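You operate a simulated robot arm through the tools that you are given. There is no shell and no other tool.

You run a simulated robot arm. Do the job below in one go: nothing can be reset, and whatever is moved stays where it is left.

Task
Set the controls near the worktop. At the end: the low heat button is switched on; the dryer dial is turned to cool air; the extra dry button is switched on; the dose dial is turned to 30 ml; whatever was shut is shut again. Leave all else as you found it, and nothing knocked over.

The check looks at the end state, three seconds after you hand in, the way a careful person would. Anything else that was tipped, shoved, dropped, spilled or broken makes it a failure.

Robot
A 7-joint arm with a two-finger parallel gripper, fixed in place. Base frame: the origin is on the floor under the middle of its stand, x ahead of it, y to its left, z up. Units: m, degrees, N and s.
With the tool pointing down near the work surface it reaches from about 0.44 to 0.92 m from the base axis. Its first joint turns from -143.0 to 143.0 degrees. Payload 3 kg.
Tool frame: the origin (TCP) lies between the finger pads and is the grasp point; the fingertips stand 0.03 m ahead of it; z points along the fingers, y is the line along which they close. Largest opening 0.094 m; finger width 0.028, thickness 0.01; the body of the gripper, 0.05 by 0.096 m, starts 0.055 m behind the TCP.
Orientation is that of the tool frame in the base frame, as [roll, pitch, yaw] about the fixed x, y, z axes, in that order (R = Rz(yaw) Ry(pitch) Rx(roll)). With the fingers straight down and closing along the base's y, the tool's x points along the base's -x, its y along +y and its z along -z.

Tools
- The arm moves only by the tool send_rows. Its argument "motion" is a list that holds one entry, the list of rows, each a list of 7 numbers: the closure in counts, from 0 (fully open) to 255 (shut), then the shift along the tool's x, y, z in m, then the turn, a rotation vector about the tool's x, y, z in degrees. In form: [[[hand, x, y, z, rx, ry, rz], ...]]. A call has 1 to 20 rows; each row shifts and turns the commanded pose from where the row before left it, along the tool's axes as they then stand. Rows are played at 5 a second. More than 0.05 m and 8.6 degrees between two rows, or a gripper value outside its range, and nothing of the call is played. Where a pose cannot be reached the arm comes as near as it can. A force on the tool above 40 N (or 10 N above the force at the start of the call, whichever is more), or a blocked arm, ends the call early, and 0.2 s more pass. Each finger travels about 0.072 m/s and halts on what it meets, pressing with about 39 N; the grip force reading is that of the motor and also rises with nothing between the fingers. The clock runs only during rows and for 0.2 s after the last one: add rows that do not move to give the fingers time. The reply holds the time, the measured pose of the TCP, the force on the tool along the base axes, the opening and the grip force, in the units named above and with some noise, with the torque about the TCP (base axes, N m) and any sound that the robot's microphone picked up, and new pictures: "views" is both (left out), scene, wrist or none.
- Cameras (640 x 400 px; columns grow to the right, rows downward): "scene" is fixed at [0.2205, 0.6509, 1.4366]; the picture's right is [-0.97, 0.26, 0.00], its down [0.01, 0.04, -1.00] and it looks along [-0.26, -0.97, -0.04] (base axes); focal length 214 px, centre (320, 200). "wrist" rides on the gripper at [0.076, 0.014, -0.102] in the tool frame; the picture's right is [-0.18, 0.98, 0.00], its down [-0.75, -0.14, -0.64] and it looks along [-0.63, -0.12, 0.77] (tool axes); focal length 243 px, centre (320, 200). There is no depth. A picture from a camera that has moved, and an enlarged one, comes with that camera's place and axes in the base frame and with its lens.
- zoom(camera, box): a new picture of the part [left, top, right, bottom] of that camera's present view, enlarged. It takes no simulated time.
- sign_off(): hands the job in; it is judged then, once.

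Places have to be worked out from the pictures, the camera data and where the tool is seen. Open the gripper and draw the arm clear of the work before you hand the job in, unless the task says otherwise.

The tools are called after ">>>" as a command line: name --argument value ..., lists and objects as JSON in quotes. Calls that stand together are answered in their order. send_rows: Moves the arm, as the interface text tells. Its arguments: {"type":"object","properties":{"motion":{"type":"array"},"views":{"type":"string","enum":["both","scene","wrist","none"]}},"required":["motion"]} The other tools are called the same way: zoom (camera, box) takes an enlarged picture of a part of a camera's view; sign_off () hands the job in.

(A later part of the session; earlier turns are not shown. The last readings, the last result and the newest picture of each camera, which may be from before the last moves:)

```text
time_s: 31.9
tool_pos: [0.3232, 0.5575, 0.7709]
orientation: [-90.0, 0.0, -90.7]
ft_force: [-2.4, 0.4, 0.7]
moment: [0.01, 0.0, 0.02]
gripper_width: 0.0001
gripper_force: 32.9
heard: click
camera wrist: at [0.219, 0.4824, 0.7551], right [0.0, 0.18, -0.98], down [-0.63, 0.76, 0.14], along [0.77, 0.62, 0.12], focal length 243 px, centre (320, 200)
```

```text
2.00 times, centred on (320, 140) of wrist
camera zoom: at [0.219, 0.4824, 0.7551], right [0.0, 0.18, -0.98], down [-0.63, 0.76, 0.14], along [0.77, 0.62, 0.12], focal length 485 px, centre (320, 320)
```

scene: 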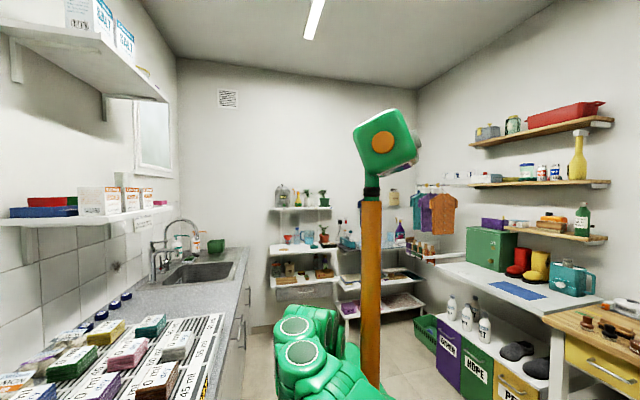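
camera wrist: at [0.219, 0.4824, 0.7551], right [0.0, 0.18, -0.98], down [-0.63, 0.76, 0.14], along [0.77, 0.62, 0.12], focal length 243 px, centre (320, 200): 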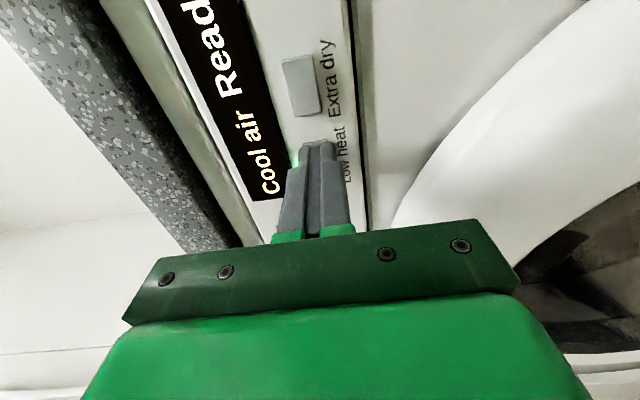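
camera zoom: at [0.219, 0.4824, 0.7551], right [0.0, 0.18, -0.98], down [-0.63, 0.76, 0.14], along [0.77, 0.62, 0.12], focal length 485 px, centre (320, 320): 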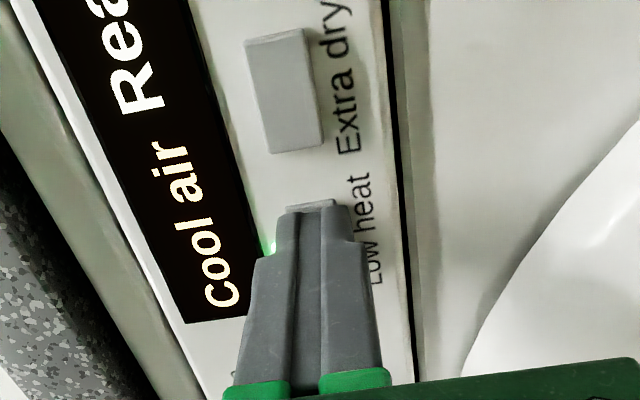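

I heard a click and see a green glow beside the key. I'll back off straight to check the lamp.

>>> send_rows --motion '[[[255, 0, 0, -0.02, 0, 0, 0], [255, 0, 0, -0.04, 0, 0, 0], [255, 0, 0, -0.02, 0, 0, 0], [255, 0, 0, 0, 0, 0, 0]]]' --views "wrist"

>>> zoom --camera "wrist" --box '[220, 0, 420, 240]'

```text
time_s: 32.9
tool_pos: [0.2443, 0.5604, 0.7703]
orientation: [-89.8, -0.1, -90.6]
ft_force: [0.7, -0.6, -0.4]
moment: [-0.04, 0.0, 0.01]
gripper_width: 0.0001
gripper_force: 32.7
camera wrist: at [0.14, 0.4838, 0.7537], right [0.0, 0.18, -0.98], down [-0.63, 0.76, 0.14], along [0.77, 0.62, 0.12], focal length 243 px, centre (320, 200)
```

wrist: 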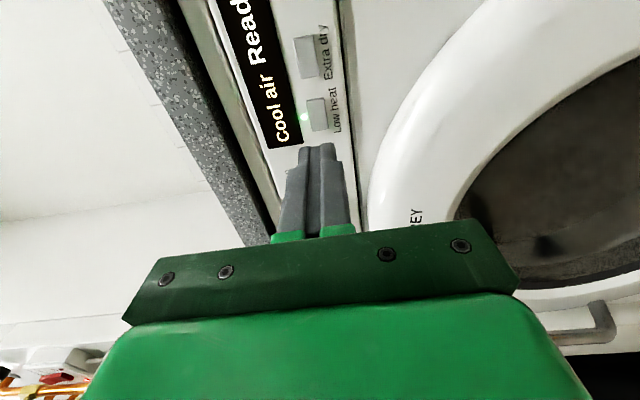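

```text
1.67 times, centred on (320, 120) of wrist
camera zoom: at [0.14, 0.4838, 0.7537], right [0.0, 0.18, -0.98], down [-0.63, 0.76, 0.14], along [0.77, 0.62, 0.12], focal length 404 px, centre (320, 333)
```

zoom: 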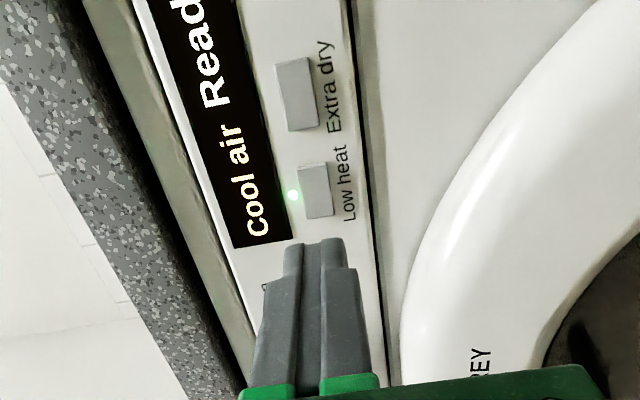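

The Low heat lamp is on. I'll shift 44.5 mm right to Extra dry and press the same depth in small steps.

>>> send_rows --motion '[[[255, 0.0445, 0, 0, 0, 0, 0], [255, 0, 0, 0.03, 0, 0, 0], [255, 0, 0, 0.03, 0, 0, 0], [255, 0, 0, 0.008, 0, 0, 0], [255, 0, 0, 0, 0, 0, 0]]]' --views "wrist"

>>> zoom --camera "wrist" --box '[240, 40, 400, 240]'

```text
time_s: 34.1
tool_pos: [0.3103, 0.5125, 0.77]
orientation: [-89.9, 0.0, -90.6]
ft_force: [-0.4, 0.7, 0.4]
moment: [0.03, -0.01, -0.01]
gripper_width: 0.0003
gripper_force: 33.2
camera wrist: at [0.2062, 0.4373, 0.7547], right [0.0, 0.18, -0.98], down [-0.63, 0.76, 0.14], along [0.77, 0.62, 0.12], focal length 243 px, centre (320, 200)
```

wrist: 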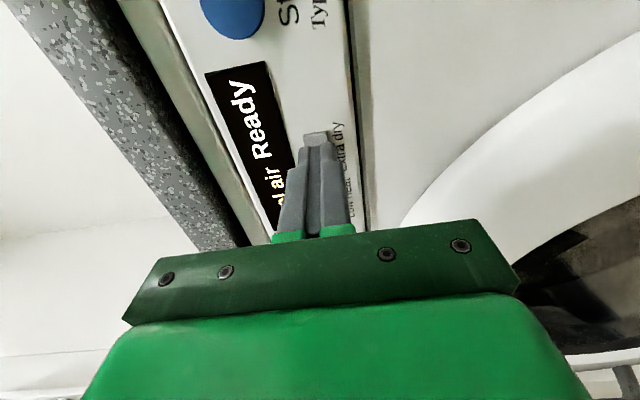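

```text
2.00 times, centred on (320, 140) of wrist
camera zoom: at [0.2062, 0.4373, 0.7547], right [0.0, 0.18, -0.98], down [-0.63, 0.76, 0.14], along [0.77, 0.62, 0.12], focal length 485 px, centre (320, 320)
```

zoom: 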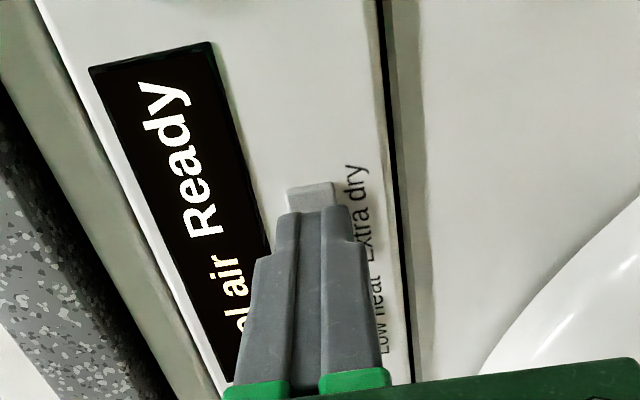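

The tip is right in front of Extra dry. I'll press in small steps until it clicks.

>>> send_rows --motion '[[[255, 0, 0, 0.004, 0, 0, 0], [255, 0, 0, 0.004, 0, 0, 0], [255, 0, 0, 0.002, 0, 0, 0], [255, 0, 0, 0.002, 0, 0, 0], [255, 0, 0, 0, 0, 0, 0]]]' --views "wrist"

```text
time_s: 35.3
tool_pos: [0.3224, 0.5132, 0.7698]
orientation: [-90.0, -0.1, -90.6]
ft_force: [-1.0, 0.1, 0.2]
moment: [-0.02, 0.0, -0.02]
gripper_width: 0.0002
gripper_force: 33.2
camera wrist: at [0.2181, 0.4381, 0.7545], right [0.0, 0.18, -0.98], down [-0.63, 0.76, 0.14], along [0.77, 0.62, 0.12], focal length 243 px, centre (320, 200)
```

wrist: 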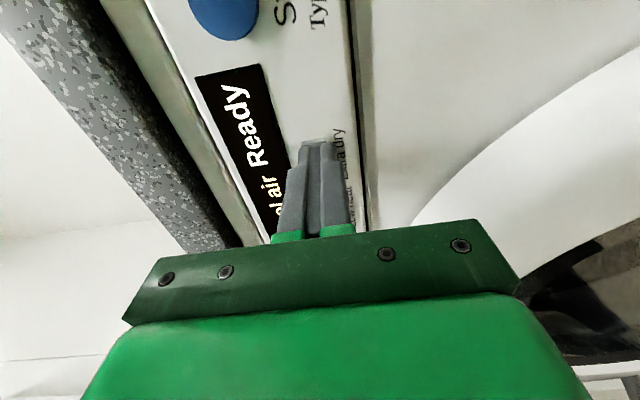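

No click yet, only about 1 N of contact, so I'll press another 2–3 mm.

>>> send_rows --motion '[[[255, 0, 0, 0.001, 0, 0, 0], [255, 0, 0, 0.001, 0, 0, 0], [255, 0, 0, 0, 0, 0, 0]]]' --views "wrist"

```text
time_s: 36.1
tool_pos: [0.3243, 0.5128, 0.7704]
orientation: [-89.9, -0.1, -90.6]
ft_force: [-4.2, 0.8, -1.3]
moment: [-0.05, 0.05, 0.09]
gripper_width: 0.0001
gripper_force: 33.8
heard: click
camera wrist: at [0.2198, 0.4382, 0.7547], right [0.0, 0.18, -0.98], down [-0.63, 0.76, 0.14], along [0.77, 0.62, 0.12], focal length 243 px, centre (320, 200)
```

wrist: 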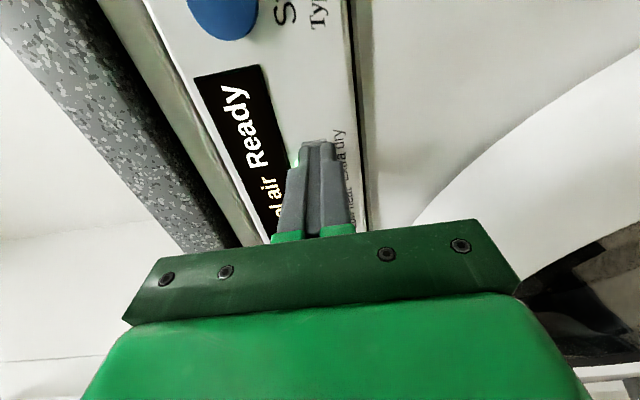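

It clicked and the lamp glows. I'll back off straight and check both lamps.

>>> send_rows --motion '[[[255, 0, 0, -0.02, 0, 0, 0], [255, 0, 0, -0.04, 0, 0, 0], [255, 0, 0, -0.04, 0, 0, 0], [255, 0, 0, -0.04, 0, 0, 0], [255, 0, 0, 0, 0, 0, 0]]]' --views "wrist"

>>> zoom --camera "wrist" --box '[220, 0, 420, 240]'

```text
time_s: 37.3
tool_pos: [0.1844, 0.5141, 0.7706]
orientation: [-89.8, -0.1, -90.5]
ft_force: [0.0, 1.6, -1.0]
moment: [0.01, -0.02, -0.01]
gripper_width: 0.0
gripper_force: 32.9
camera wrist: at [0.0798, 0.4393, 0.756], right [0.0, 0.18, -0.98], down [-0.63, 0.76, 0.14], along [0.77, 0.62, 0.12], focal length 243 px, centre (320, 200)
```

wrist: 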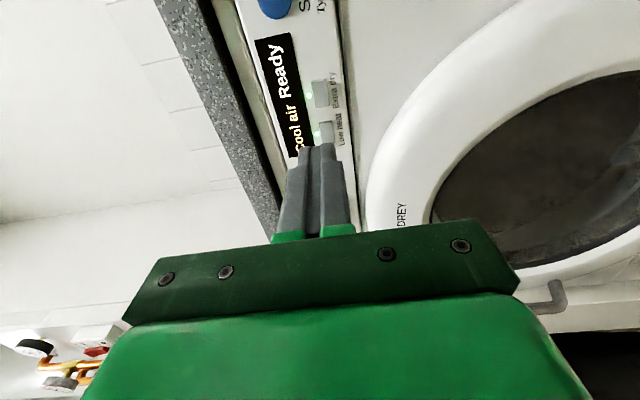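

```text
1.67 times, centred on (320, 120) of wrist
camera zoom: at [0.0798, 0.4393, 0.756], right [0.0, 0.18, -0.98], down [-0.63, 0.76, 0.14], along [0.77, 0.62, 0.12], focal length 404 px, centre (320, 333)
```

zoom: 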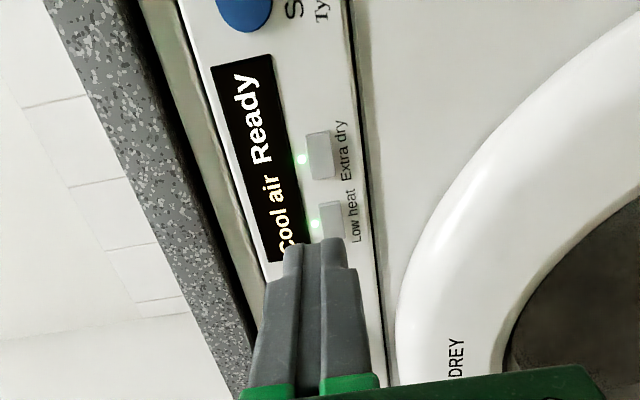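

Both lamps are lit. Now for the dose dial: I'll slide left in front of the drawer, opening the fingers in the present vertical orientation, and study the handle ledge.

>>> send_rows --motion '[[[255, -0.045, -0.003, 0, 0, 0, 0], [200, -0.045, -0.003, 0, 0, 0, 0], [150, -0.045, -0.003, 0, 0, 0, 0], [100, -0.045, -0.003, 0, 0, 0, 0], [100, -0.045, -0.003, 0, 0, 0, 0], [100, -0.04, -0.003, 0, 0, 0, 0], [100, 0, 0, 0, 0, 0, 0]]]' --views "wrist"

>>> zoom --camera "wrist" --box '[220, 0, 440, 240]'

```text
time_s: 38.9
tool_pos: [0.1876, 0.7791, 0.7884]
orientation: [-89.7, -0.1, -90.6]
ft_force: [0.2, -0.2, -0.2]
moment: [0.01, -0.03, 0.03]
gripper_width: 0.057
gripper_force: 0.1
camera wrist: at [0.0825, 0.7045, 0.7717], right [0.0, 0.18, -0.98], down [-0.64, 0.76, 0.14], along [0.77, 0.62, 0.12], focal length 243 px, centre (320, 200)
```

wrist: 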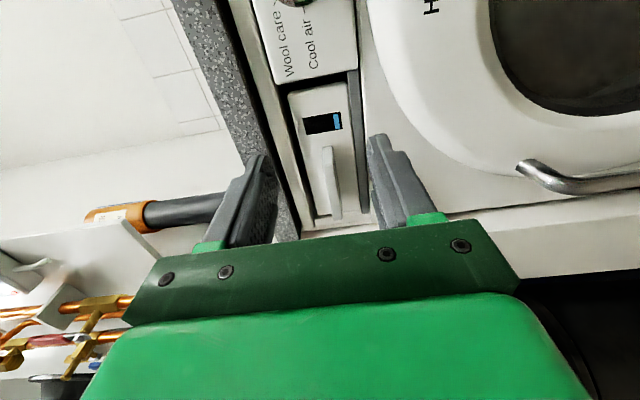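

```text
1.67 times, centred on (330, 120) of wrist
camera zoom: at [0.0825, 0.7045, 0.7717], right [0.0, 0.18, -0.98], down [-0.64, 0.76, 0.14], along [0.77, 0.62, 0.12], focal length 404 px, centre (303, 333)
```

zoom: 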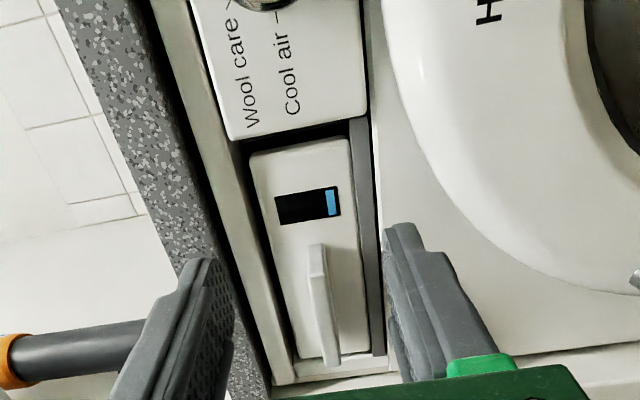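

The handle ledge spans about y 0.843–0.954 at z≈0.789, with its front at x≈0.345. Reach is tight there, so I'll yaw the tool 30° outward to approach along the radial line, then look again.

>>> send_rows --motion '[[[80, 0, 0, 0, 0, -7.5, 0], [80, 0, 0, 0, 0, -7.5, 0], [80, 0, 0, 0, 0, -7.5, 0], [80, 0, 0, 0, 0, -7.5, 0], [80, 0, 0, 0, 0, 0, 0]]]' --views "wrist"

>>> zoom --camera "wrist" --box '[220, 0, 440, 240]'

```text
time_s: 40.1
tool_pos: [0.1881, 0.7789, 0.787]
orientation: [-89.9, -0.1, -60.5]
ft_force: [0.2, 0.2, 0.3]
moment: [0.01, -0.01, -0.01]
gripper_width: 0.0649
gripper_force: 0.0
camera wrist: at [0.1342, 0.6626, 0.7718], right [-0.09, 0.16, -0.98], down [-0.93, 0.34, 0.14], along [0.36, 0.93, 0.12], focal length 243 px, centre (320, 200)
```

wrist: 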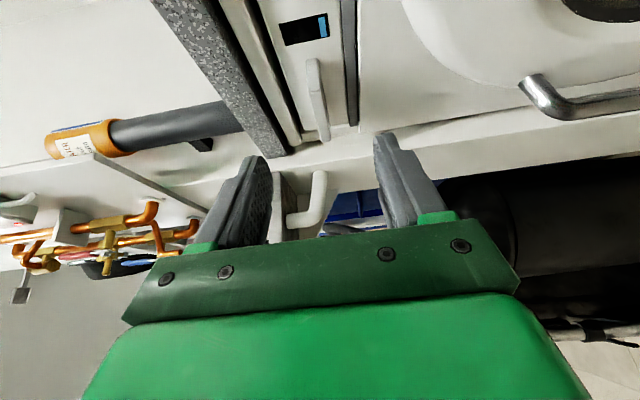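

```text
1.67 times, centred on (330, 120) of wrist
camera zoom: at [0.1342, 0.6626, 0.7718], right [-0.09, 0.16, -0.98], down [-0.93, 0.34, 0.14], along [0.36, 0.93, 0.12], focal length 404 px, centre (303, 333)
```

zoom: 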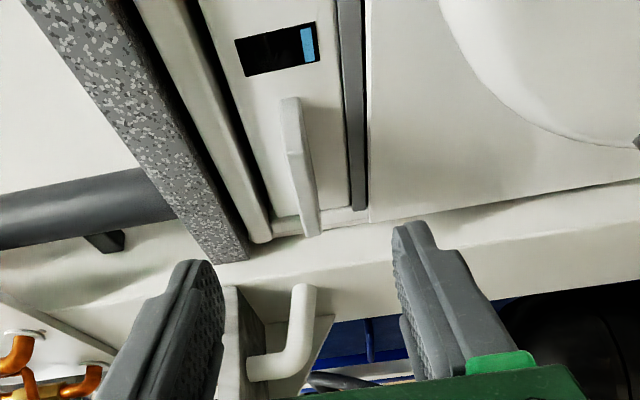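

Now the ledge geometry is clear: x 0.318–0.357, y 0.842–0.931, z≈0.789. I'll advance along the tool axis to about 8 cm short of the grasp point and check alignment.

>>> send_rows --motion '[[[80, 0.002, -0.002, 0.03, 0, 0, 0], [80, 0, 0, 0.03, 0, 0, 0], [80, 0, 0, 0.016, 0, 0, 0], [80, 0, 0, 0, 0, 0, 0]]]' --views "wrist"

>>> zoom --camera "wrist" --box '[220, 20, 440, 240]'

```text
time_s: 41.1
tool_pos: [0.2543, 0.8156, 0.7872]
orientation: [-89.8, 0.0, -60.5]
ft_force: [0.4, -0.5, 0.1]
moment: [-0.02, -0.02, 0.04]
gripper_width: 0.0641
gripper_force: 0.1
camera wrist: at [0.2022, 0.6987, 0.7728], right [-0.09, 0.16, -0.98], down [-0.93, 0.34, 0.14], along [0.36, 0.93, 0.12], focal length 243 px, centre (320, 200)
```

wrist: 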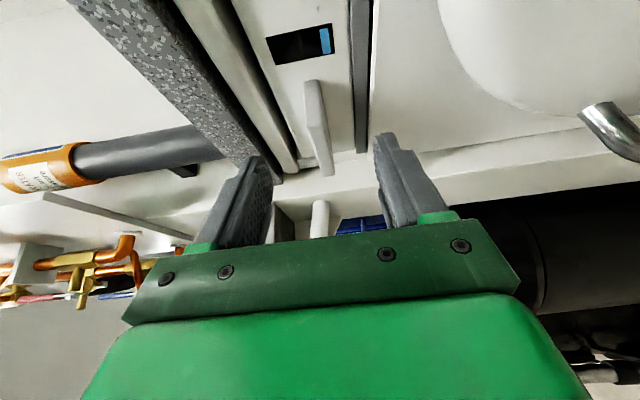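

```text
1.82 times, centred on (330, 130) of wrist
camera zoom: at [0.2022, 0.6987, 0.7728], right [-0.09, 0.16, -0.98], down [-0.93, 0.34, 0.14], along [0.36, 0.93, 0.12], focal length 441 px, centre (302, 327)
```

zoom: 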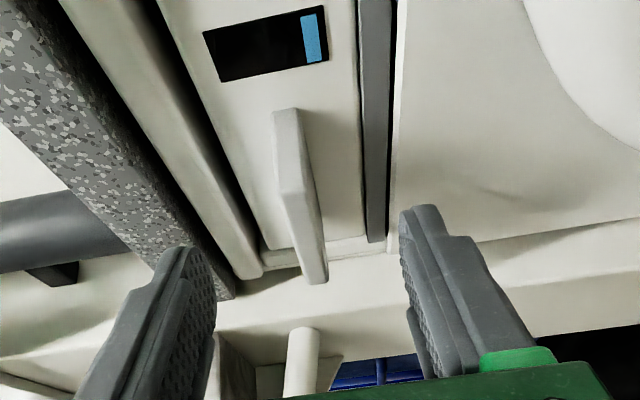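

Alignment is good, with the ledge about 2.5 mm above the tool axis. I'll raise slightly and advance 7 cm so the fingers straddle the ledge.

>>> send_rows --motion '[[[80, 0, -0.0025, 0.02, 0, 0, 0], [80, 0, 0, 0.02, 0, 0, 0], [80, 0, 0, 0.02, 0, 0, 0], [80, 0, 0, 0.012, 0, 0, 0], [80, 0, 0, 0, 0, 0, 0]]]' --views "wrist"

>>> zoom --camera "wrist" --box '[220, 40, 440, 260]'

```text
time_s: 42.3
tool_pos: [0.3185, 0.8507, 0.7908]
orientation: [-90.0, -0.1, -60.5]
ft_force: [-0.3, 0.1, -0.4]
moment: [0.01, -0.02, 0.0]
gripper_width: 0.0645
gripper_force: 0.0
camera wrist: at [0.2649, 0.7343, 0.7753], right [-0.09, 0.16, -0.98], down [-0.93, 0.34, 0.14], along [0.36, 0.93, 0.12], focal length 243 px, centre (320, 200)
```

wrist: 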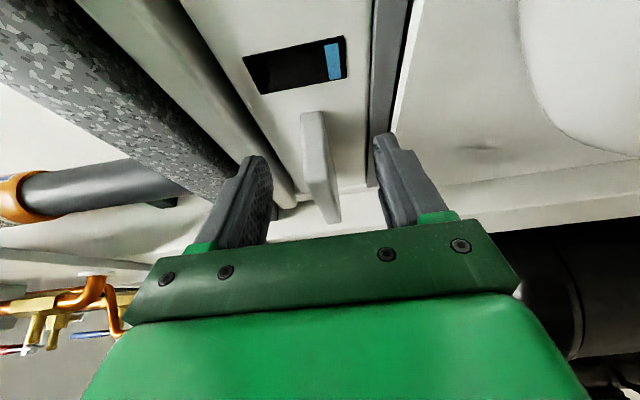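

```text
1.82 times, centred on (330, 150) of wrist
camera zoom: at [0.2649, 0.7343, 0.7753], right [-0.09, 0.16, -0.98], down [-0.93, 0.34, 0.14], along [0.36, 0.93, 0.12], focal length 441 px, centre (302, 291)
```

zoom: 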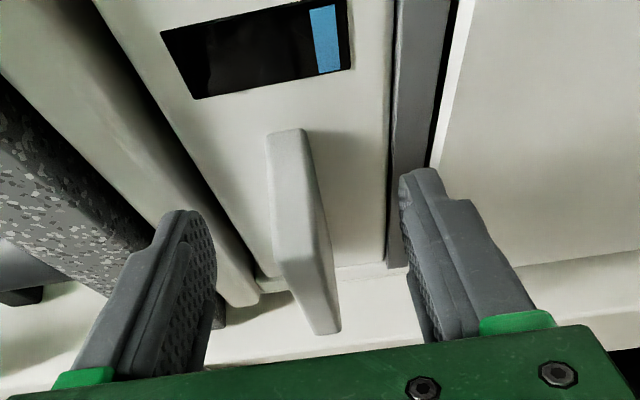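

The fingers straddle the ledge and the tip sits at about (0.345, 0.866). I'll raise 1.5 mm to centre and close on it.

>>> send_rows --motion '[[[120, 0, -0.0015, 0, 0, 0, 0], [180, 0, 0, 0, 0, 0, 0], [255, 0, 0, 0, 0, 0, 0], [255, 0, 0, 0, 0, 0, 0], [255, 0, 0, 0, 0, 0, 0]]]' --views "wrist"

>>> zoom --camera "wrist" --box '[220, 40, 440, 260]'

```text
time_s: 43.5
tool_pos: [0.318, 0.8512, 0.7923]
orientation: [-89.9, 0.0, -60.7]
ft_force: [-0.9, 0.0, -0.1]
moment: [0.03, 0.38, 0.01]
gripper_width: 0.0138
gripper_force: 39.1
camera wrist: at [0.2646, 0.7343, 0.7767], right [-0.09, 0.16, -0.98], down [-0.93, 0.34, 0.14], along [0.36, 0.93, 0.12], focal length 243 px, centre (320, 200)
```

wrist: 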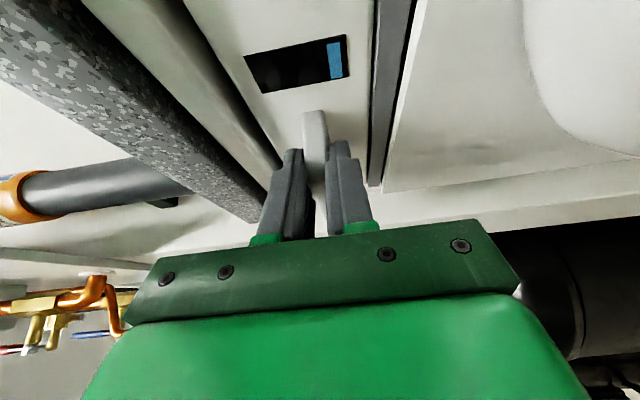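

```text
1.82 times, centred on (330, 150) of wrist
camera zoom: at [0.2646, 0.7343, 0.7767], right [-0.09, 0.16, -0.98], down [-0.93, 0.34, 0.14], along [0.36, 0.93, 0.12], focal length 441 px, centre (302, 291)
```

zoom: 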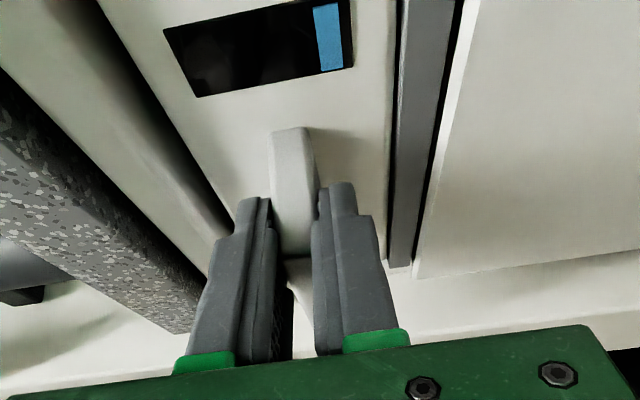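

Firm grip at 13.8 mm with almost no side load. I'll pull gently straight out along −x by 1 cm to see whether it slides.

>>> send_rows --motion '[[[255, -0.00246, 0, -0.00436, 0, 0, 0], [255, -0.00246, 0, -0.00436, 0, 0, 0], [255, 0, 0, 0, 0, 0, 0]]]' --views "wrist"

```text
time_s: 44.3
tool_pos: [0.3076, 0.8503, 0.7916]
orientation: [-89.9, -0.1, -60.5]
ft_force: [1.4, 0.0, 0.8]
moment: [0.06, 0.38, -0.2]
gripper_width: 0.0139
gripper_force: 38.4
camera wrist: at [0.2547, 0.7339, 0.777], right [-0.09, 0.16, -0.98], down [-0.93, 0.34, 0.14], along [0.36, 0.93, 0.12], focal length 243 px, centre (320, 200)
```

wrist: 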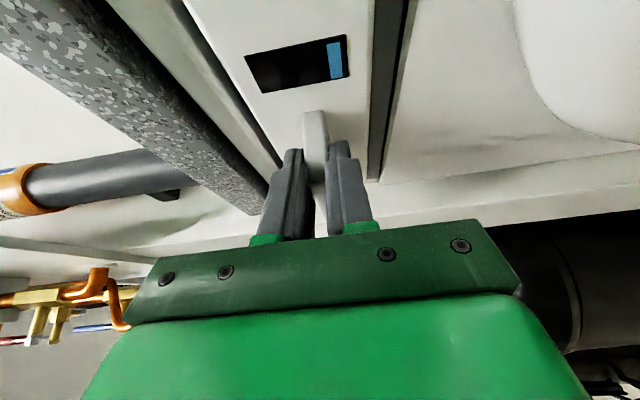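

The drawer slides freely with the hand. I'll keep pulling slowly, another 7 cm.

>>> send_rows --motion '[[[255, -0.0034, 0, -0.0061, 0, 0, 0], [255, -0.0049, 0, -0.0087, 0, 0, 0], [255, -0.0049, 0, -0.0087, 0, 0, 0], [255, -0.0049, 0, -0.0087, 0, 0, 0], [255, -0.0049, 0, -0.0087, 0, 0, 0], [255, -0.0049, 0, -0.0087, 0, 0, 0], [255, -0.0049, 0, -0.0087, 0, 0, 0], [255, -0.002, 0, -0.0036, 0, 0, 0], [255, 0, 0, 0, 0, 0, 0]]]' --views "wrist"

```text
time_s: 46.3
tool_pos: [0.2369, 0.8516, 0.7924]
orientation: [-89.8, -0.1, -60.7]
ft_force: [-0.1, 0.2, -0.1]
moment: [0.04, 0.48, -0.03]
gripper_width: 0.0137
gripper_force: 38.6
camera wrist: at [0.1833, 0.7346, 0.7771], right [-0.09, 0.16, -0.98], down [-0.93, 0.34, 0.14], along [0.36, 0.93, 0.12], focal length 243 px, centre (320, 200)
```

wrist: 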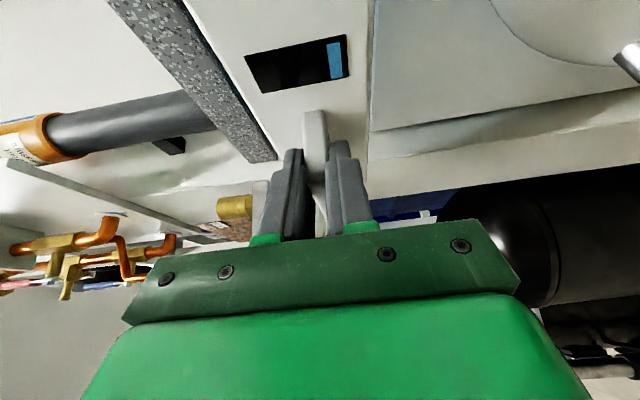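

About 8 cm out, with no resistance. I'll pull 4 cm more, then release and look in from above.

>>> send_rows --motion '[[[255, -0.0049, 0, -0.0087, 0, 0, 0], [255, -0.0049, 0, -0.0087, 0, 0, 0], [255, -0.0049, 0, -0.0087, 0, 0, 0], [255, -0.0049, 0, -0.0087, 0, 0, 0], [255, 0, 0, 0, 0, 0, 0]]]' --views "wrist"

```text
time_s: 47.5
tool_pos: [0.196, 0.8504, 0.7923]
orientation: [-90.0, -0.1, -60.5]
ft_force: [-0.9, -0.1, -0.7]
moment: [0.05, 0.38, 0.12]
gripper_width: 0.0139
gripper_force: 38.4
camera wrist: at [0.1428, 0.7341, 0.7771], right [-0.09, 0.16, -0.98], down [-0.93, 0.34, 0.14], along [0.36, 0.93, 0.12], focal length 243 px, centre (320, 200)
```

wrist: 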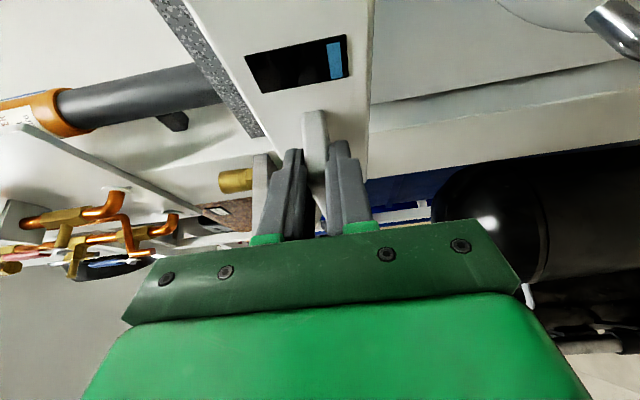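

The drawer is out about 12 cm with no load. I'll release, back off along the tool axis, and lift well above to look down into it.

>>> send_rows --motion '[[[120, 0, 0, 0, 0, 0, 0], [110, 0, 0, 0, 0, 0, 0], [100, 0, 0, 0, 0, 0, 0], [100, 0, 0, -0.02, 0, 0, 0], [100, 0, 0, -0.04, 0, 0, 0], [100, 0, 0, -0.04, 0, 0, 0], [100, 0, -0.04, 0, 0, 0, 0], [100, 0, -0.04, 0, 0, 0, 0], [100, 0, -0.04, 0, 0, 0, 0], [100, 0, -0.04, 0, 0, 0, 0], [100, 0, -0.04, 0, 0, 0, 0], [100, 0, -0.04, 0, 0, 0, 0], [100, 0, 0, 0, 0, 0, 0]]]' --views "wrist"

```text
time_s: 50.3
tool_pos: [0.108, 0.8046, 1.0328]
orientation: [-90.1, -0.1, -60.6]
ft_force: [0.5, -0.2, -0.3]
moment: [0.0, 0.0, 0.01]
gripper_width: 0.0573
gripper_force: 0.1
camera wrist: at [0.0557, 0.6876, 1.0177], right [-0.09, 0.16, -0.98], down [-0.93, 0.34, 0.14], along [0.36, 0.93, 0.12], focal length 243 px, centre (320, 200)
```

wrist: 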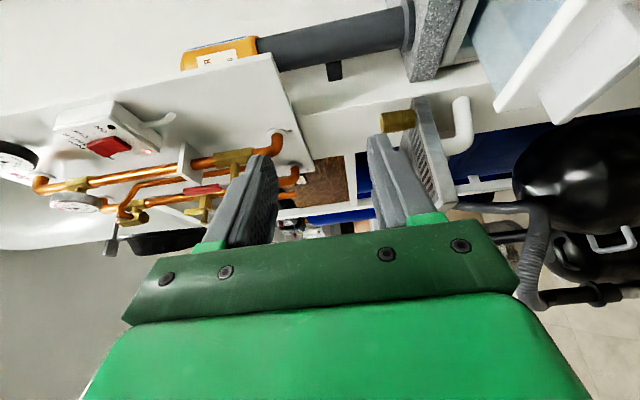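

The drawer is visible at the top right. I'll undo the yaw and roll the tool back in free space so the camera can look down on the drawer.

>>> send_rows --motion '[[[100, 0, 0, 0, 0, 7.5, 0], [100, 0, 0, 0, 0, 7.5, 0], [100, 0, 0, 0, 0, 7.5, 0], [100, 0, 0, 0, 0, 7.5, 0], [100, 0, 0, 0, 0, 0, 8], [100, 0, 0, 0, 0, 0, 8], [100, 0, 0, 0, 0, 0, 8], [100, 0, 0, 0, 0, 0, 8], [100, 0, 0, 0, 0, 0, 8], [100, 0, 0, 0, 0, 0, 8], [100, 0, 0, 0, 0, 0, 8], [100, 0, 0, 0, 0, 0, 8], [100, 0, 0, 0, 0, 0, 8], [100, 0, 0, 0, 0, 0, 8], [100, 0, 0, 0, 0, 0, 8], [100, 0, 0, 0, 0, 0, 2], [100, 0, 0, 0, 0, 0, 0]]]' --views "wrist"

```text
time_s: 53.9
tool_pos: [0.1081, 0.8008, 1.0328]
orientation: [-8.1, 89.9, -8.7]
ft_force: [-0.8, -0.8, -1.0]
moment: [0.02, -0.02, 0.03]
gripper_width: 0.057
gripper_force: 0.1
camera wrist: at [0.0048, 0.8165, 0.955], right [0.01, 0.98, 0.18], down [-0.65, -0.13, 0.75], along [0.76, -0.13, 0.63], focal length 243 px, centre (320, 200)
```

wrist: 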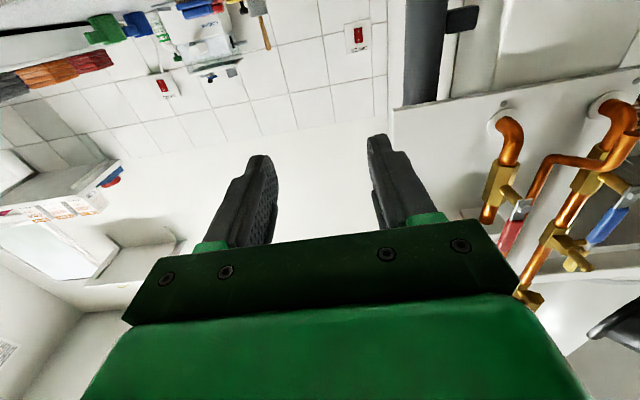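

Now I'll pitch the tool back down so the camera looks at the open drawer.

>>> send_rows --motion '[[[100, 0, 0, 0, 0, 8, 0], [100, 0, 0, 0, 0, 8, 0], [100, 0, 0, 0, 0, 8, 0], [100, 0, 0, 0, 0, 8, 0], [100, 0, 0, 0, 0, 8, 0], [100, 0, 0, 0, 0, 8, 0], [100, 0, 0, 0, 0, 8, 0], [100, 0, 0, 0, 0, 8, 0], [100, 0, 0, 0, 0, 8, 0], [100, 0, 0, 0, 0, 8, 0], [100, 0, 0, 0, 0, 0, 0]]]'

```text
time_s: 56.3
tool_pos: [0.1084, 0.8007, 1.033]
orientation: [-180.0, 10.0, 179.6]
ft_force: [0.0, -0.2, -0.5]
moment: [-0.01, -0.01, -0.01]
gripper_width: 0.0572
gripper_force: 0.0
camera wrist: at [0.0145, 0.8172, 1.1193], right [0.19, 0.98, 0.03], down [0.63, -0.15, 0.76], along [0.75, -0.13, -0.64], focal length 243 px, centre (320, 200)
```

scene: 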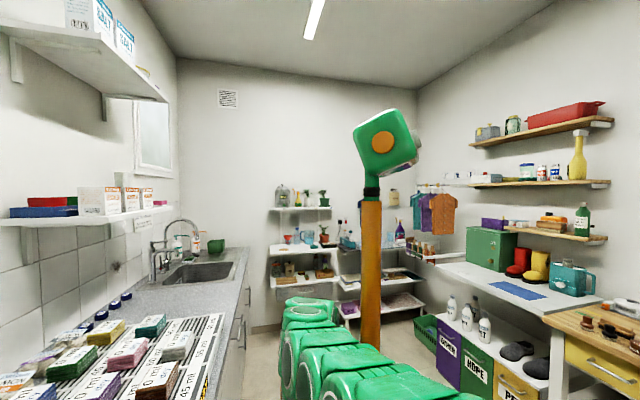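
wrist: 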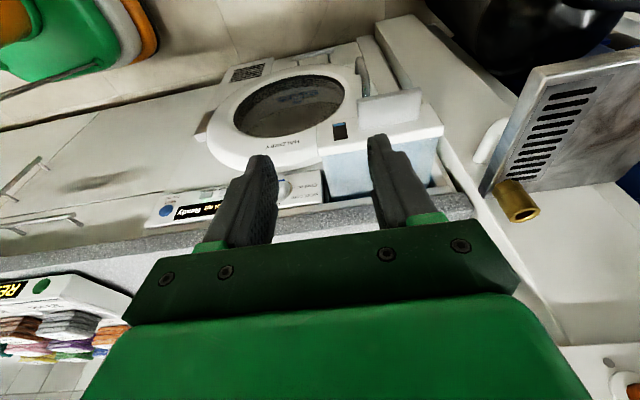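

The drawer shows a translucent blue tank. I'll zoom in on it.

>>> zoom --camera "wrist" --box '[290, 70, 470, 220]'

>>> zoom --camera "wrist" --box '[130, 120, 330, 240]'

```text
2.67 times, centred on (380, 145) of wrist
camera zoom: at [0.0145, 0.8172, 1.1193], right [0.19, 0.98, 0.03], down [0.63, -0.15, 0.76], along [0.75, -0.13, -0.64], focal length 647 px, centre (160, 347)
```

zoom: 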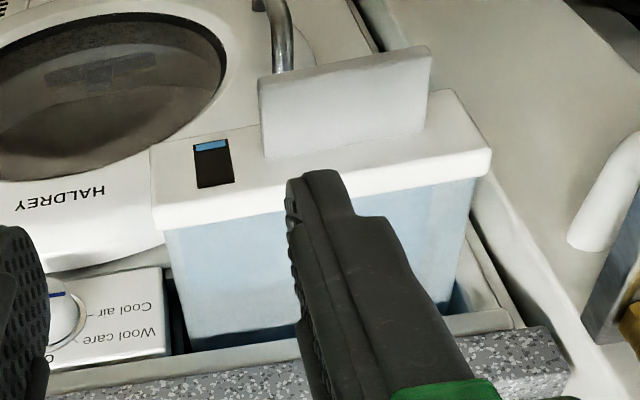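

```text
3.20 times, centred on (230, 180) of wrist
camera zoom: at [0.0145, 0.8172, 1.1193], right [0.19, 0.98, 0.03], down [0.63, -0.15, 0.76], along [0.75, -0.13, -0.64], focal length 776 px, centre (608, 264)
```

zoom: 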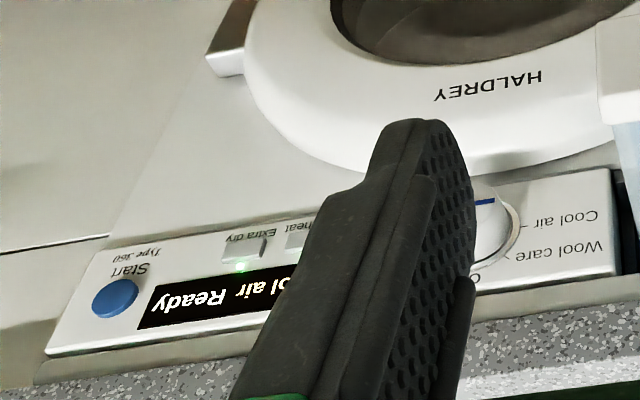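

The drawer is a translucent tank, and a finger hides part of its top. I'll open the fingers wide and shift left a little to see the whole tank.

>>> send_rows --motion '[[[0, 0, 0.03, 0, 0, 0, 0], [0, 0, 0.03, -0.02, 0, 0, 0], [0, -0.03, 0.0, -0.02, 0, 0, 0], [0, 0, 0, 0, 0, 5, 0], [0, 0, 0, 0, 0, 5, 0], [0, 0, 0, 0, 0, 0, 0]]]' --views "wrist"

>>> zoom --camera "wrist" --box '[220, 60, 460, 210]'

```text
time_s: 57.7
tool_pos: [0.1352, 0.8167, 1.0476]
orientation: [-179.9, 0.1, 179.4]
ft_force: [0.4, -0.1, 0.3]
moment: [0.01, 0.0, 0.02]
gripper_width: 0.0937
gripper_force: 0.0
out of reach, approached as far as the arm can: row 2, 3
camera wrist: at [0.0575, 0.8317, 1.1475], right [0.19, 0.98, 0.0], down [0.75, -0.15, 0.64], along [0.63, -0.13, -0.77], focal length 243 px, centre (320, 200)
```

wrist: 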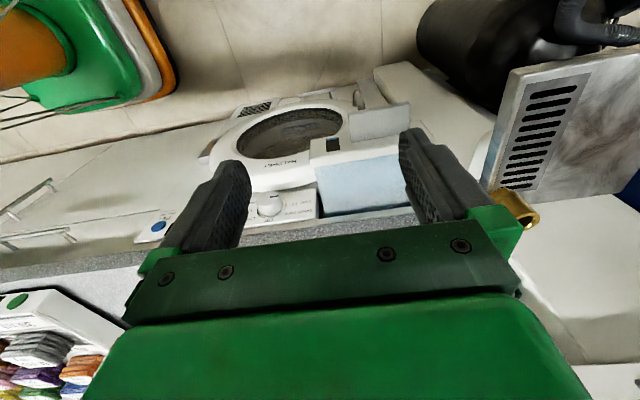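

```text
2.67 times, centred on (340, 135) of wrist
camera zoom: at [0.0575, 0.8317, 1.1475], right [0.19, 0.98, 0.0], down [0.75, -0.15, 0.64], along [0.63, -0.13, -0.77], focal length 647 px, centre (267, 373)
```

zoom: 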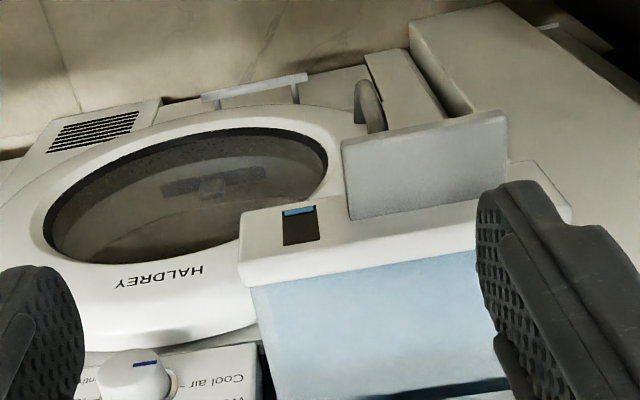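

The tank shows no dial, only a plain blue container. The dose dial may be elsewhere, so I'll raise the hand, move back toward the middle and look over the worktop and walls.

>>> send_rows --motion '[[[0, 0, -0.04, -0.02, 0, 0, 0], [0, 0, -0.04, -0.03, 0, 0, 0], [0, 0, -0.04, -0.03, 0, 0, 0], [0, 0, -0.03, -0.03, 0, 0, 0], [0, 0, 0, 0, 0, -8, 0], [0, 0, 0, 0, 0, -8, 0], [0, 0, 0, 0, 0, -8, 0], [0, 0, 0, 0, 0, -8, 0], [0, 0, 0, 0, 0, 0, 0]]]' --views "wrist"

>>> zoom --camera "wrist" --box '[0, 200, 320, 400]'

>>> zoom --camera "wrist" --box '[320, 100, 640, 300]'

```text
time_s: 59.7
tool_pos: [0.133, 0.6665, 1.1549]
orientation: [-179.9, 32.2, 179.5]
ft_force: [0.0, 0.0, 0.4]
moment: [0.01, 0.04, -0.01]
gripper_width: 0.0942
gripper_force: 0.0
camera wrist: at [0.0136, 0.6816, 1.2008], right [0.17, 0.98, 0.1], down [0.29, -0.14, 0.94], along [0.94, -0.13, -0.31], focal length 243 px, centre (320, 200)
```

wrist: 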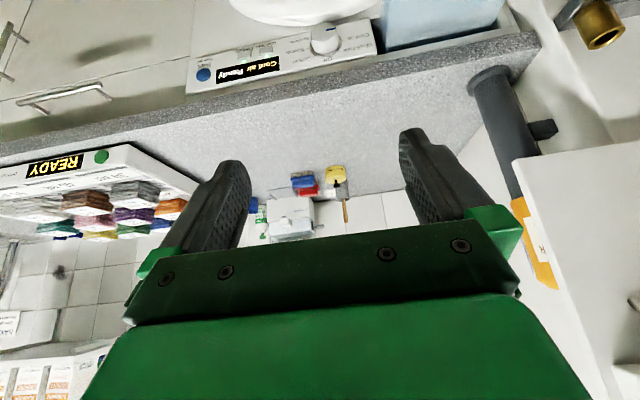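

```text
2.00 times, centred on (160, 300) of wrist
camera zoom: at [0.0136, 0.6816, 1.2008], right [0.17, 0.98, 0.1], down [0.29, -0.14, 0.94], along [0.94, -0.13, -0.31], focal length 485 px, centre (640, 0)
```

zoom: 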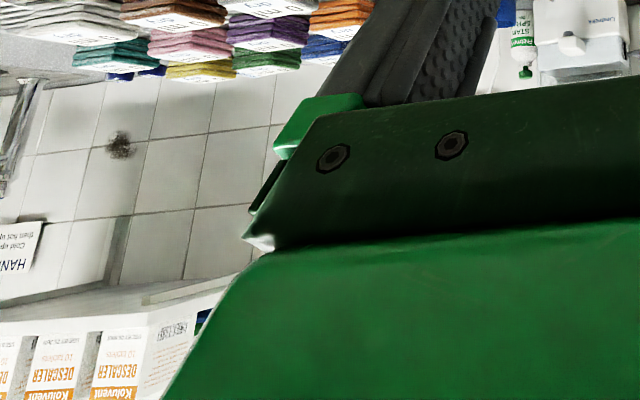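

```text
2.00 times, centred on (480, 200) of wrist
camera zoom: at [0.0136, 0.6816, 1.2008], right [0.17, 0.98, 0.1], down [0.29, -0.14, 0.94], along [0.94, -0.13, -0.31], focal length 485 px, centre (0, 200)
```

zoom: 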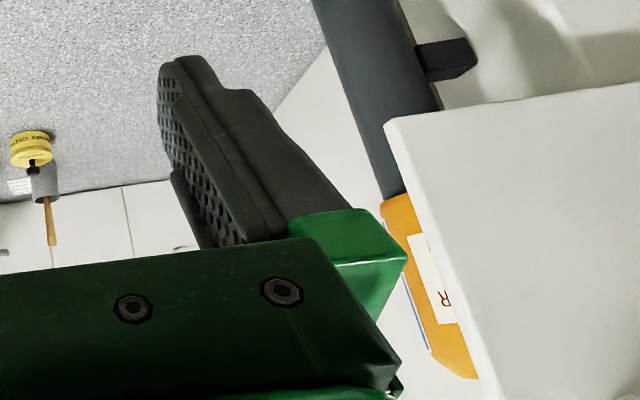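

There's a white device at the back of the worktop. I'll zoom in on it.

>>> zoom --camera "wrist" --box '[240, 155, 360, 245]'

>>> zoom --camera "wrist" --box '[170, 0, 550, 140]'

```text
4.44 times, centred on (300, 200) of wrist
camera zoom: at [0.0136, 0.6816, 1.2008], right [0.17, 0.98, 0.1], down [0.29, -0.14, 0.94], along [0.94, -0.13, -0.31], focal length 1078 px, centre (409, 200)
```

zoom: 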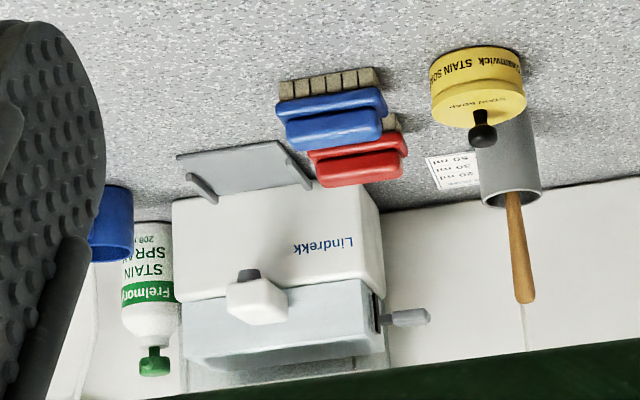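

```text
1.68 times, centred on (360, 70) of wrist
camera zoom: at [0.0136, 0.6816, 1.2008], right [0.17, 0.98, 0.1], down [0.29, -0.14, 0.94], along [0.94, -0.13, -0.31], focal length 409 px, centre (253, 419)
```

zoom: 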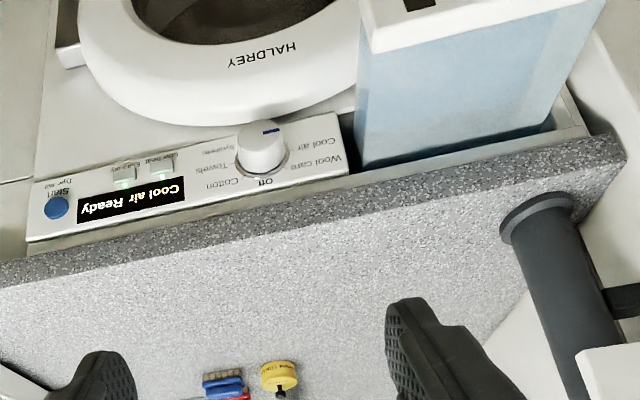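

Found it: a white "Lindrekk" dispenser at the back of the worktop, with a side knob and a 20/30/50 ml scale. First I'll shut the tank drawer again, starting by rotating back to the grasp orientation in free space.

>>> send_rows --motion '[[[0, 0, 0, 0, 0, -8, 0], [0, 0, 0, 0, 0, -8, 0], [0, 0, 0, 0, 0, -8, 0], [0, 0, 0, 0, 0, -8, 0], [0, 0, 0, 0, 0, -8, 0], [0, 0, 0, 0, 0, -8, 0], [0, 0, 0, 0, 0, -8, 0], [0, 0, 0, 0, 0, -1.9, 0], [0, 0, 0, 0, 0, 0, -8], [0, 0, 0, 0, 0, 0, -8], [0, 0, 0, 0, 0, 0, -8], [0, 0, 0, 0, 0, 0, -8], [0, 0, 0, 0, 0, 0, -8], [0, 0, 0, 0, 0, 0, -8], [0, 0, 0, 0, 0, 0, -8], [0, 0, 0, 0, 0, 0, -8], [0, 0, 0, 0, 0, 0, -8], [0, 0, 0, 0, 0, 0, -8], [0, 0, 0, 0, 0, 0, -8], [0, 0, 0, 0, 0, 0, -2]]]' --views "wrist"

```text
time_s: 63.9
tool_pos: [0.1372, 0.6659, 1.1562]
orientation: [-90.1, -0.1, -90.9]
ft_force: [0.3, 0.2, 0.7]
moment: [0.03, -0.02, 0.02]
gripper_width: 0.0939
gripper_force: 0.2
camera wrist: at [0.0329, 0.5913, 1.1413], right [0.0, 0.18, -0.98], down [-0.63, 0.76, 0.14], along [0.78, 0.62, 0.12], focal length 243 px, centre (320, 200)
```

wrist: 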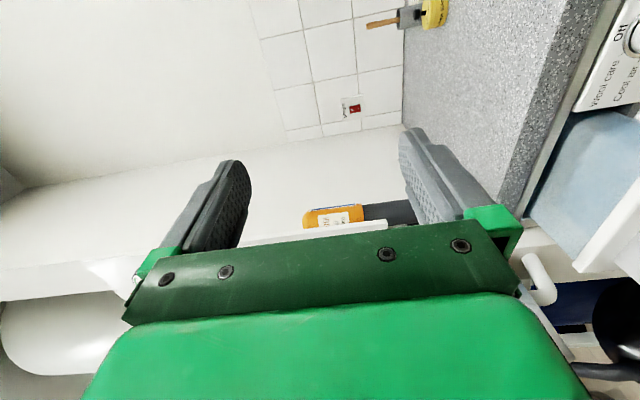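

Orientation is back. I'll yaw out, return to the spot where I released the handle, and lower to ledge height.

>>> send_rows --motion '[[[100, 0, 0, 0, 0, -7.5, 0], [100, 0, 0, 0, 0, -7.5, 0], [100, 0, 0, 0, 0, -7.5, 0], [100, 0, 0, 0, 0, -7.5, 0], [100, -0.0339, 0.0308, 0.0107, 0, 0, 0], [100, -0.0339, 0.0308, 0.0107, 0, 0, 0], [100, -0.0339, 0.0308, 0.0107, 0, 0, 0], [100, -0.0339, 0.0308, 0.0107, 0, 0, 0], [100, 0, 0.04, 0, 0, 0, 0], [100, 0, 0.04, 0, 0, 0, 0], [100, 0, 0.04, 0, 0, 0, 0], [100, 0, 0.04, 0, 0, 0, 0], [100, 0, 0.04, 0, 0, 0, 0], [100, 0, 0.04, 0, 0, 0, 0], [100, 0, 0, 0, 0, 0, 0]]]' --views "wrist"

>>> zoom --camera "wrist" --box '[220, 20, 440, 240]'

```text
time_s: 64.5
tool_pos: [0.2745, 0.6436, 1.0569]
orientation: [-94.7, -7.4, -88.5]
ft_force: [0.2, 0.6, 0.1]
moment: [0.01, 0.01, 0.01]
gripper_width: 0.0575
gripper_force: 0.1
stopped in row 3: the arm was blocked; the commanded pose is now the measured one
camera wrist: at [0.1718, 0.5647, 1.0609], right [-0.08, 0.05, -1.0], down [-0.65, 0.76, 0.09], along [0.76, 0.65, -0.03], focal length 243 px, centre (320, 200)
```

wrist: 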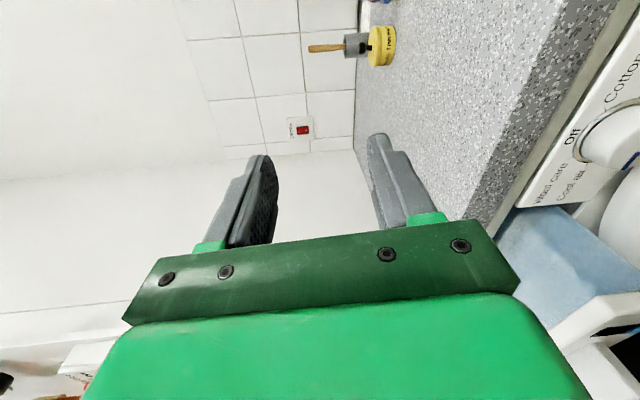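

```text
1.82 times, centred on (330, 130) of wrist
camera zoom: at [0.1718, 0.5647, 1.0609], right [-0.08, 0.05, -1.0], down [-0.65, 0.76, 0.09], along [0.76, 0.65, -0.03], focal length 441 px, centre (302, 327)
```

zoom: 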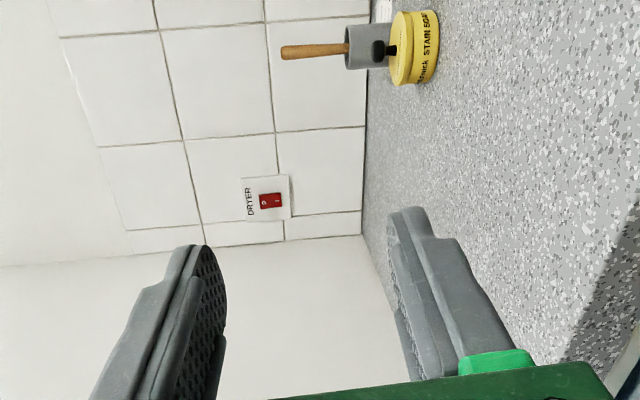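

The yaw step made the arm swing unexpectedly and it reported being blocked, though the contact force is near zero. I'll hold still and check both views.

>>> send_rows --motion '[[[100, 0, 0, 0, 0, 0, 0], [100, 0, 0, 0, 0, 0, 0]]]'

```text
time_s: 65.1
tool_pos: [0.2744, 0.6441, 1.0587]
orientation: [-94.7, -7.5, -88.7]
ft_force: [0.3, -0.7, 0.5]
moment: [0.0, 0.03, 0.0]
gripper_width: 0.0572
gripper_force: 0.0
camera wrist: at [0.1717, 0.5647, 1.0613], right [-0.08, 0.05, -1.0], down [-0.65, 0.76, 0.09], along [0.76, 0.65, -0.03], focal length 243 px, centre (320, 200)
```

scene: 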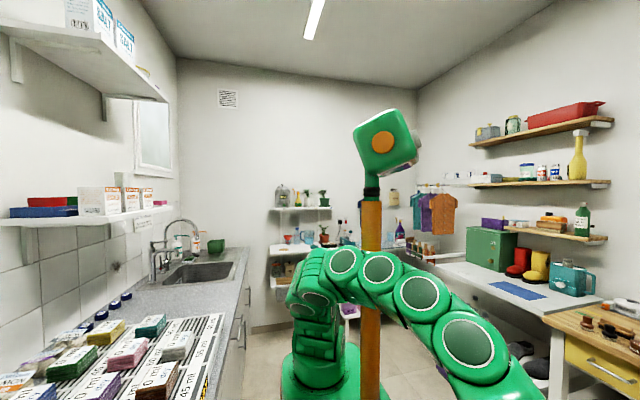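
wrist: 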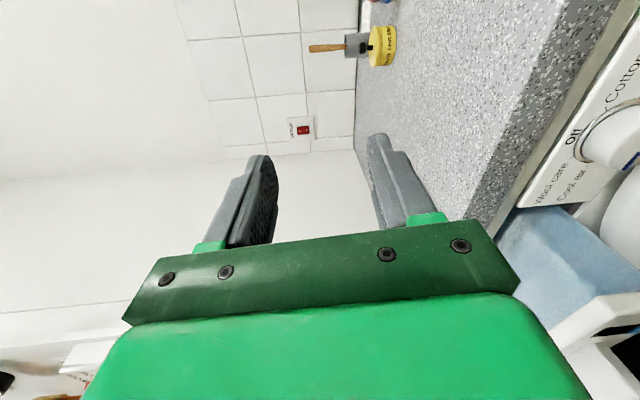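

The arm is stable and nothing was touched, but that yaw isn't achievable from this height. I'll retreat up and back to the last good pose and square the orientation again.

>>> send_rows --motion '[[[100, -0.0055, -0.0243, -0.0343, 0, 0, 0], [100, -0.0055, -0.0243, -0.0343, 0, 0, 0], [100, -0.0055, -0.0243, -0.0343, 0, 0, 0], [100, -0.0055, -0.0243, -0.0343, 0, 0, 0], [100, 0, 0, 0, 0, 0, 4], [100, 0, 0, 0, 0, 0, 3.5], [100, 0, 0, 0, 4.7, 0, 0], [100, 0, 0, 0, 0, 0, 0]]]'

```text
time_s: 66.9
tool_pos: [0.1384, 0.6778, 1.1651]
orientation: [-89.7, 0.3, -88.7]
ft_force: [1.0, -1.0, -0.5]
moment: [0.0, 0.02, -0.01]
gripper_width: 0.0571
gripper_force: 0.1
camera wrist: at [0.0358, 0.5984, 1.149], right [0.0, 0.19, -0.98], down [-0.66, 0.74, 0.14], along [0.75, 0.65, 0.12], focal length 243 px, centre (320, 200)
```

scene: 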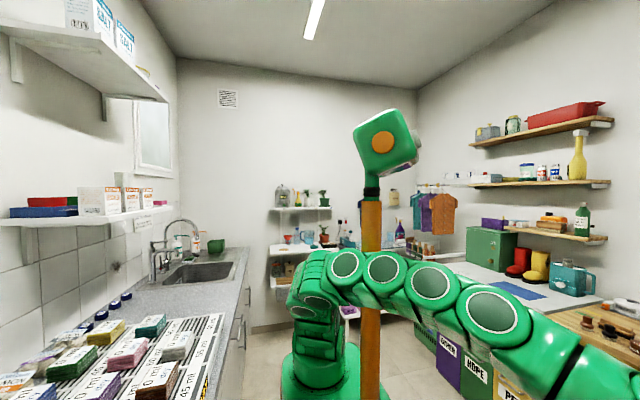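
wrist: 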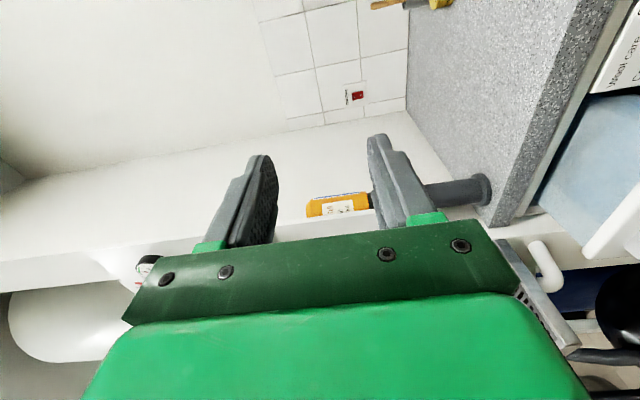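

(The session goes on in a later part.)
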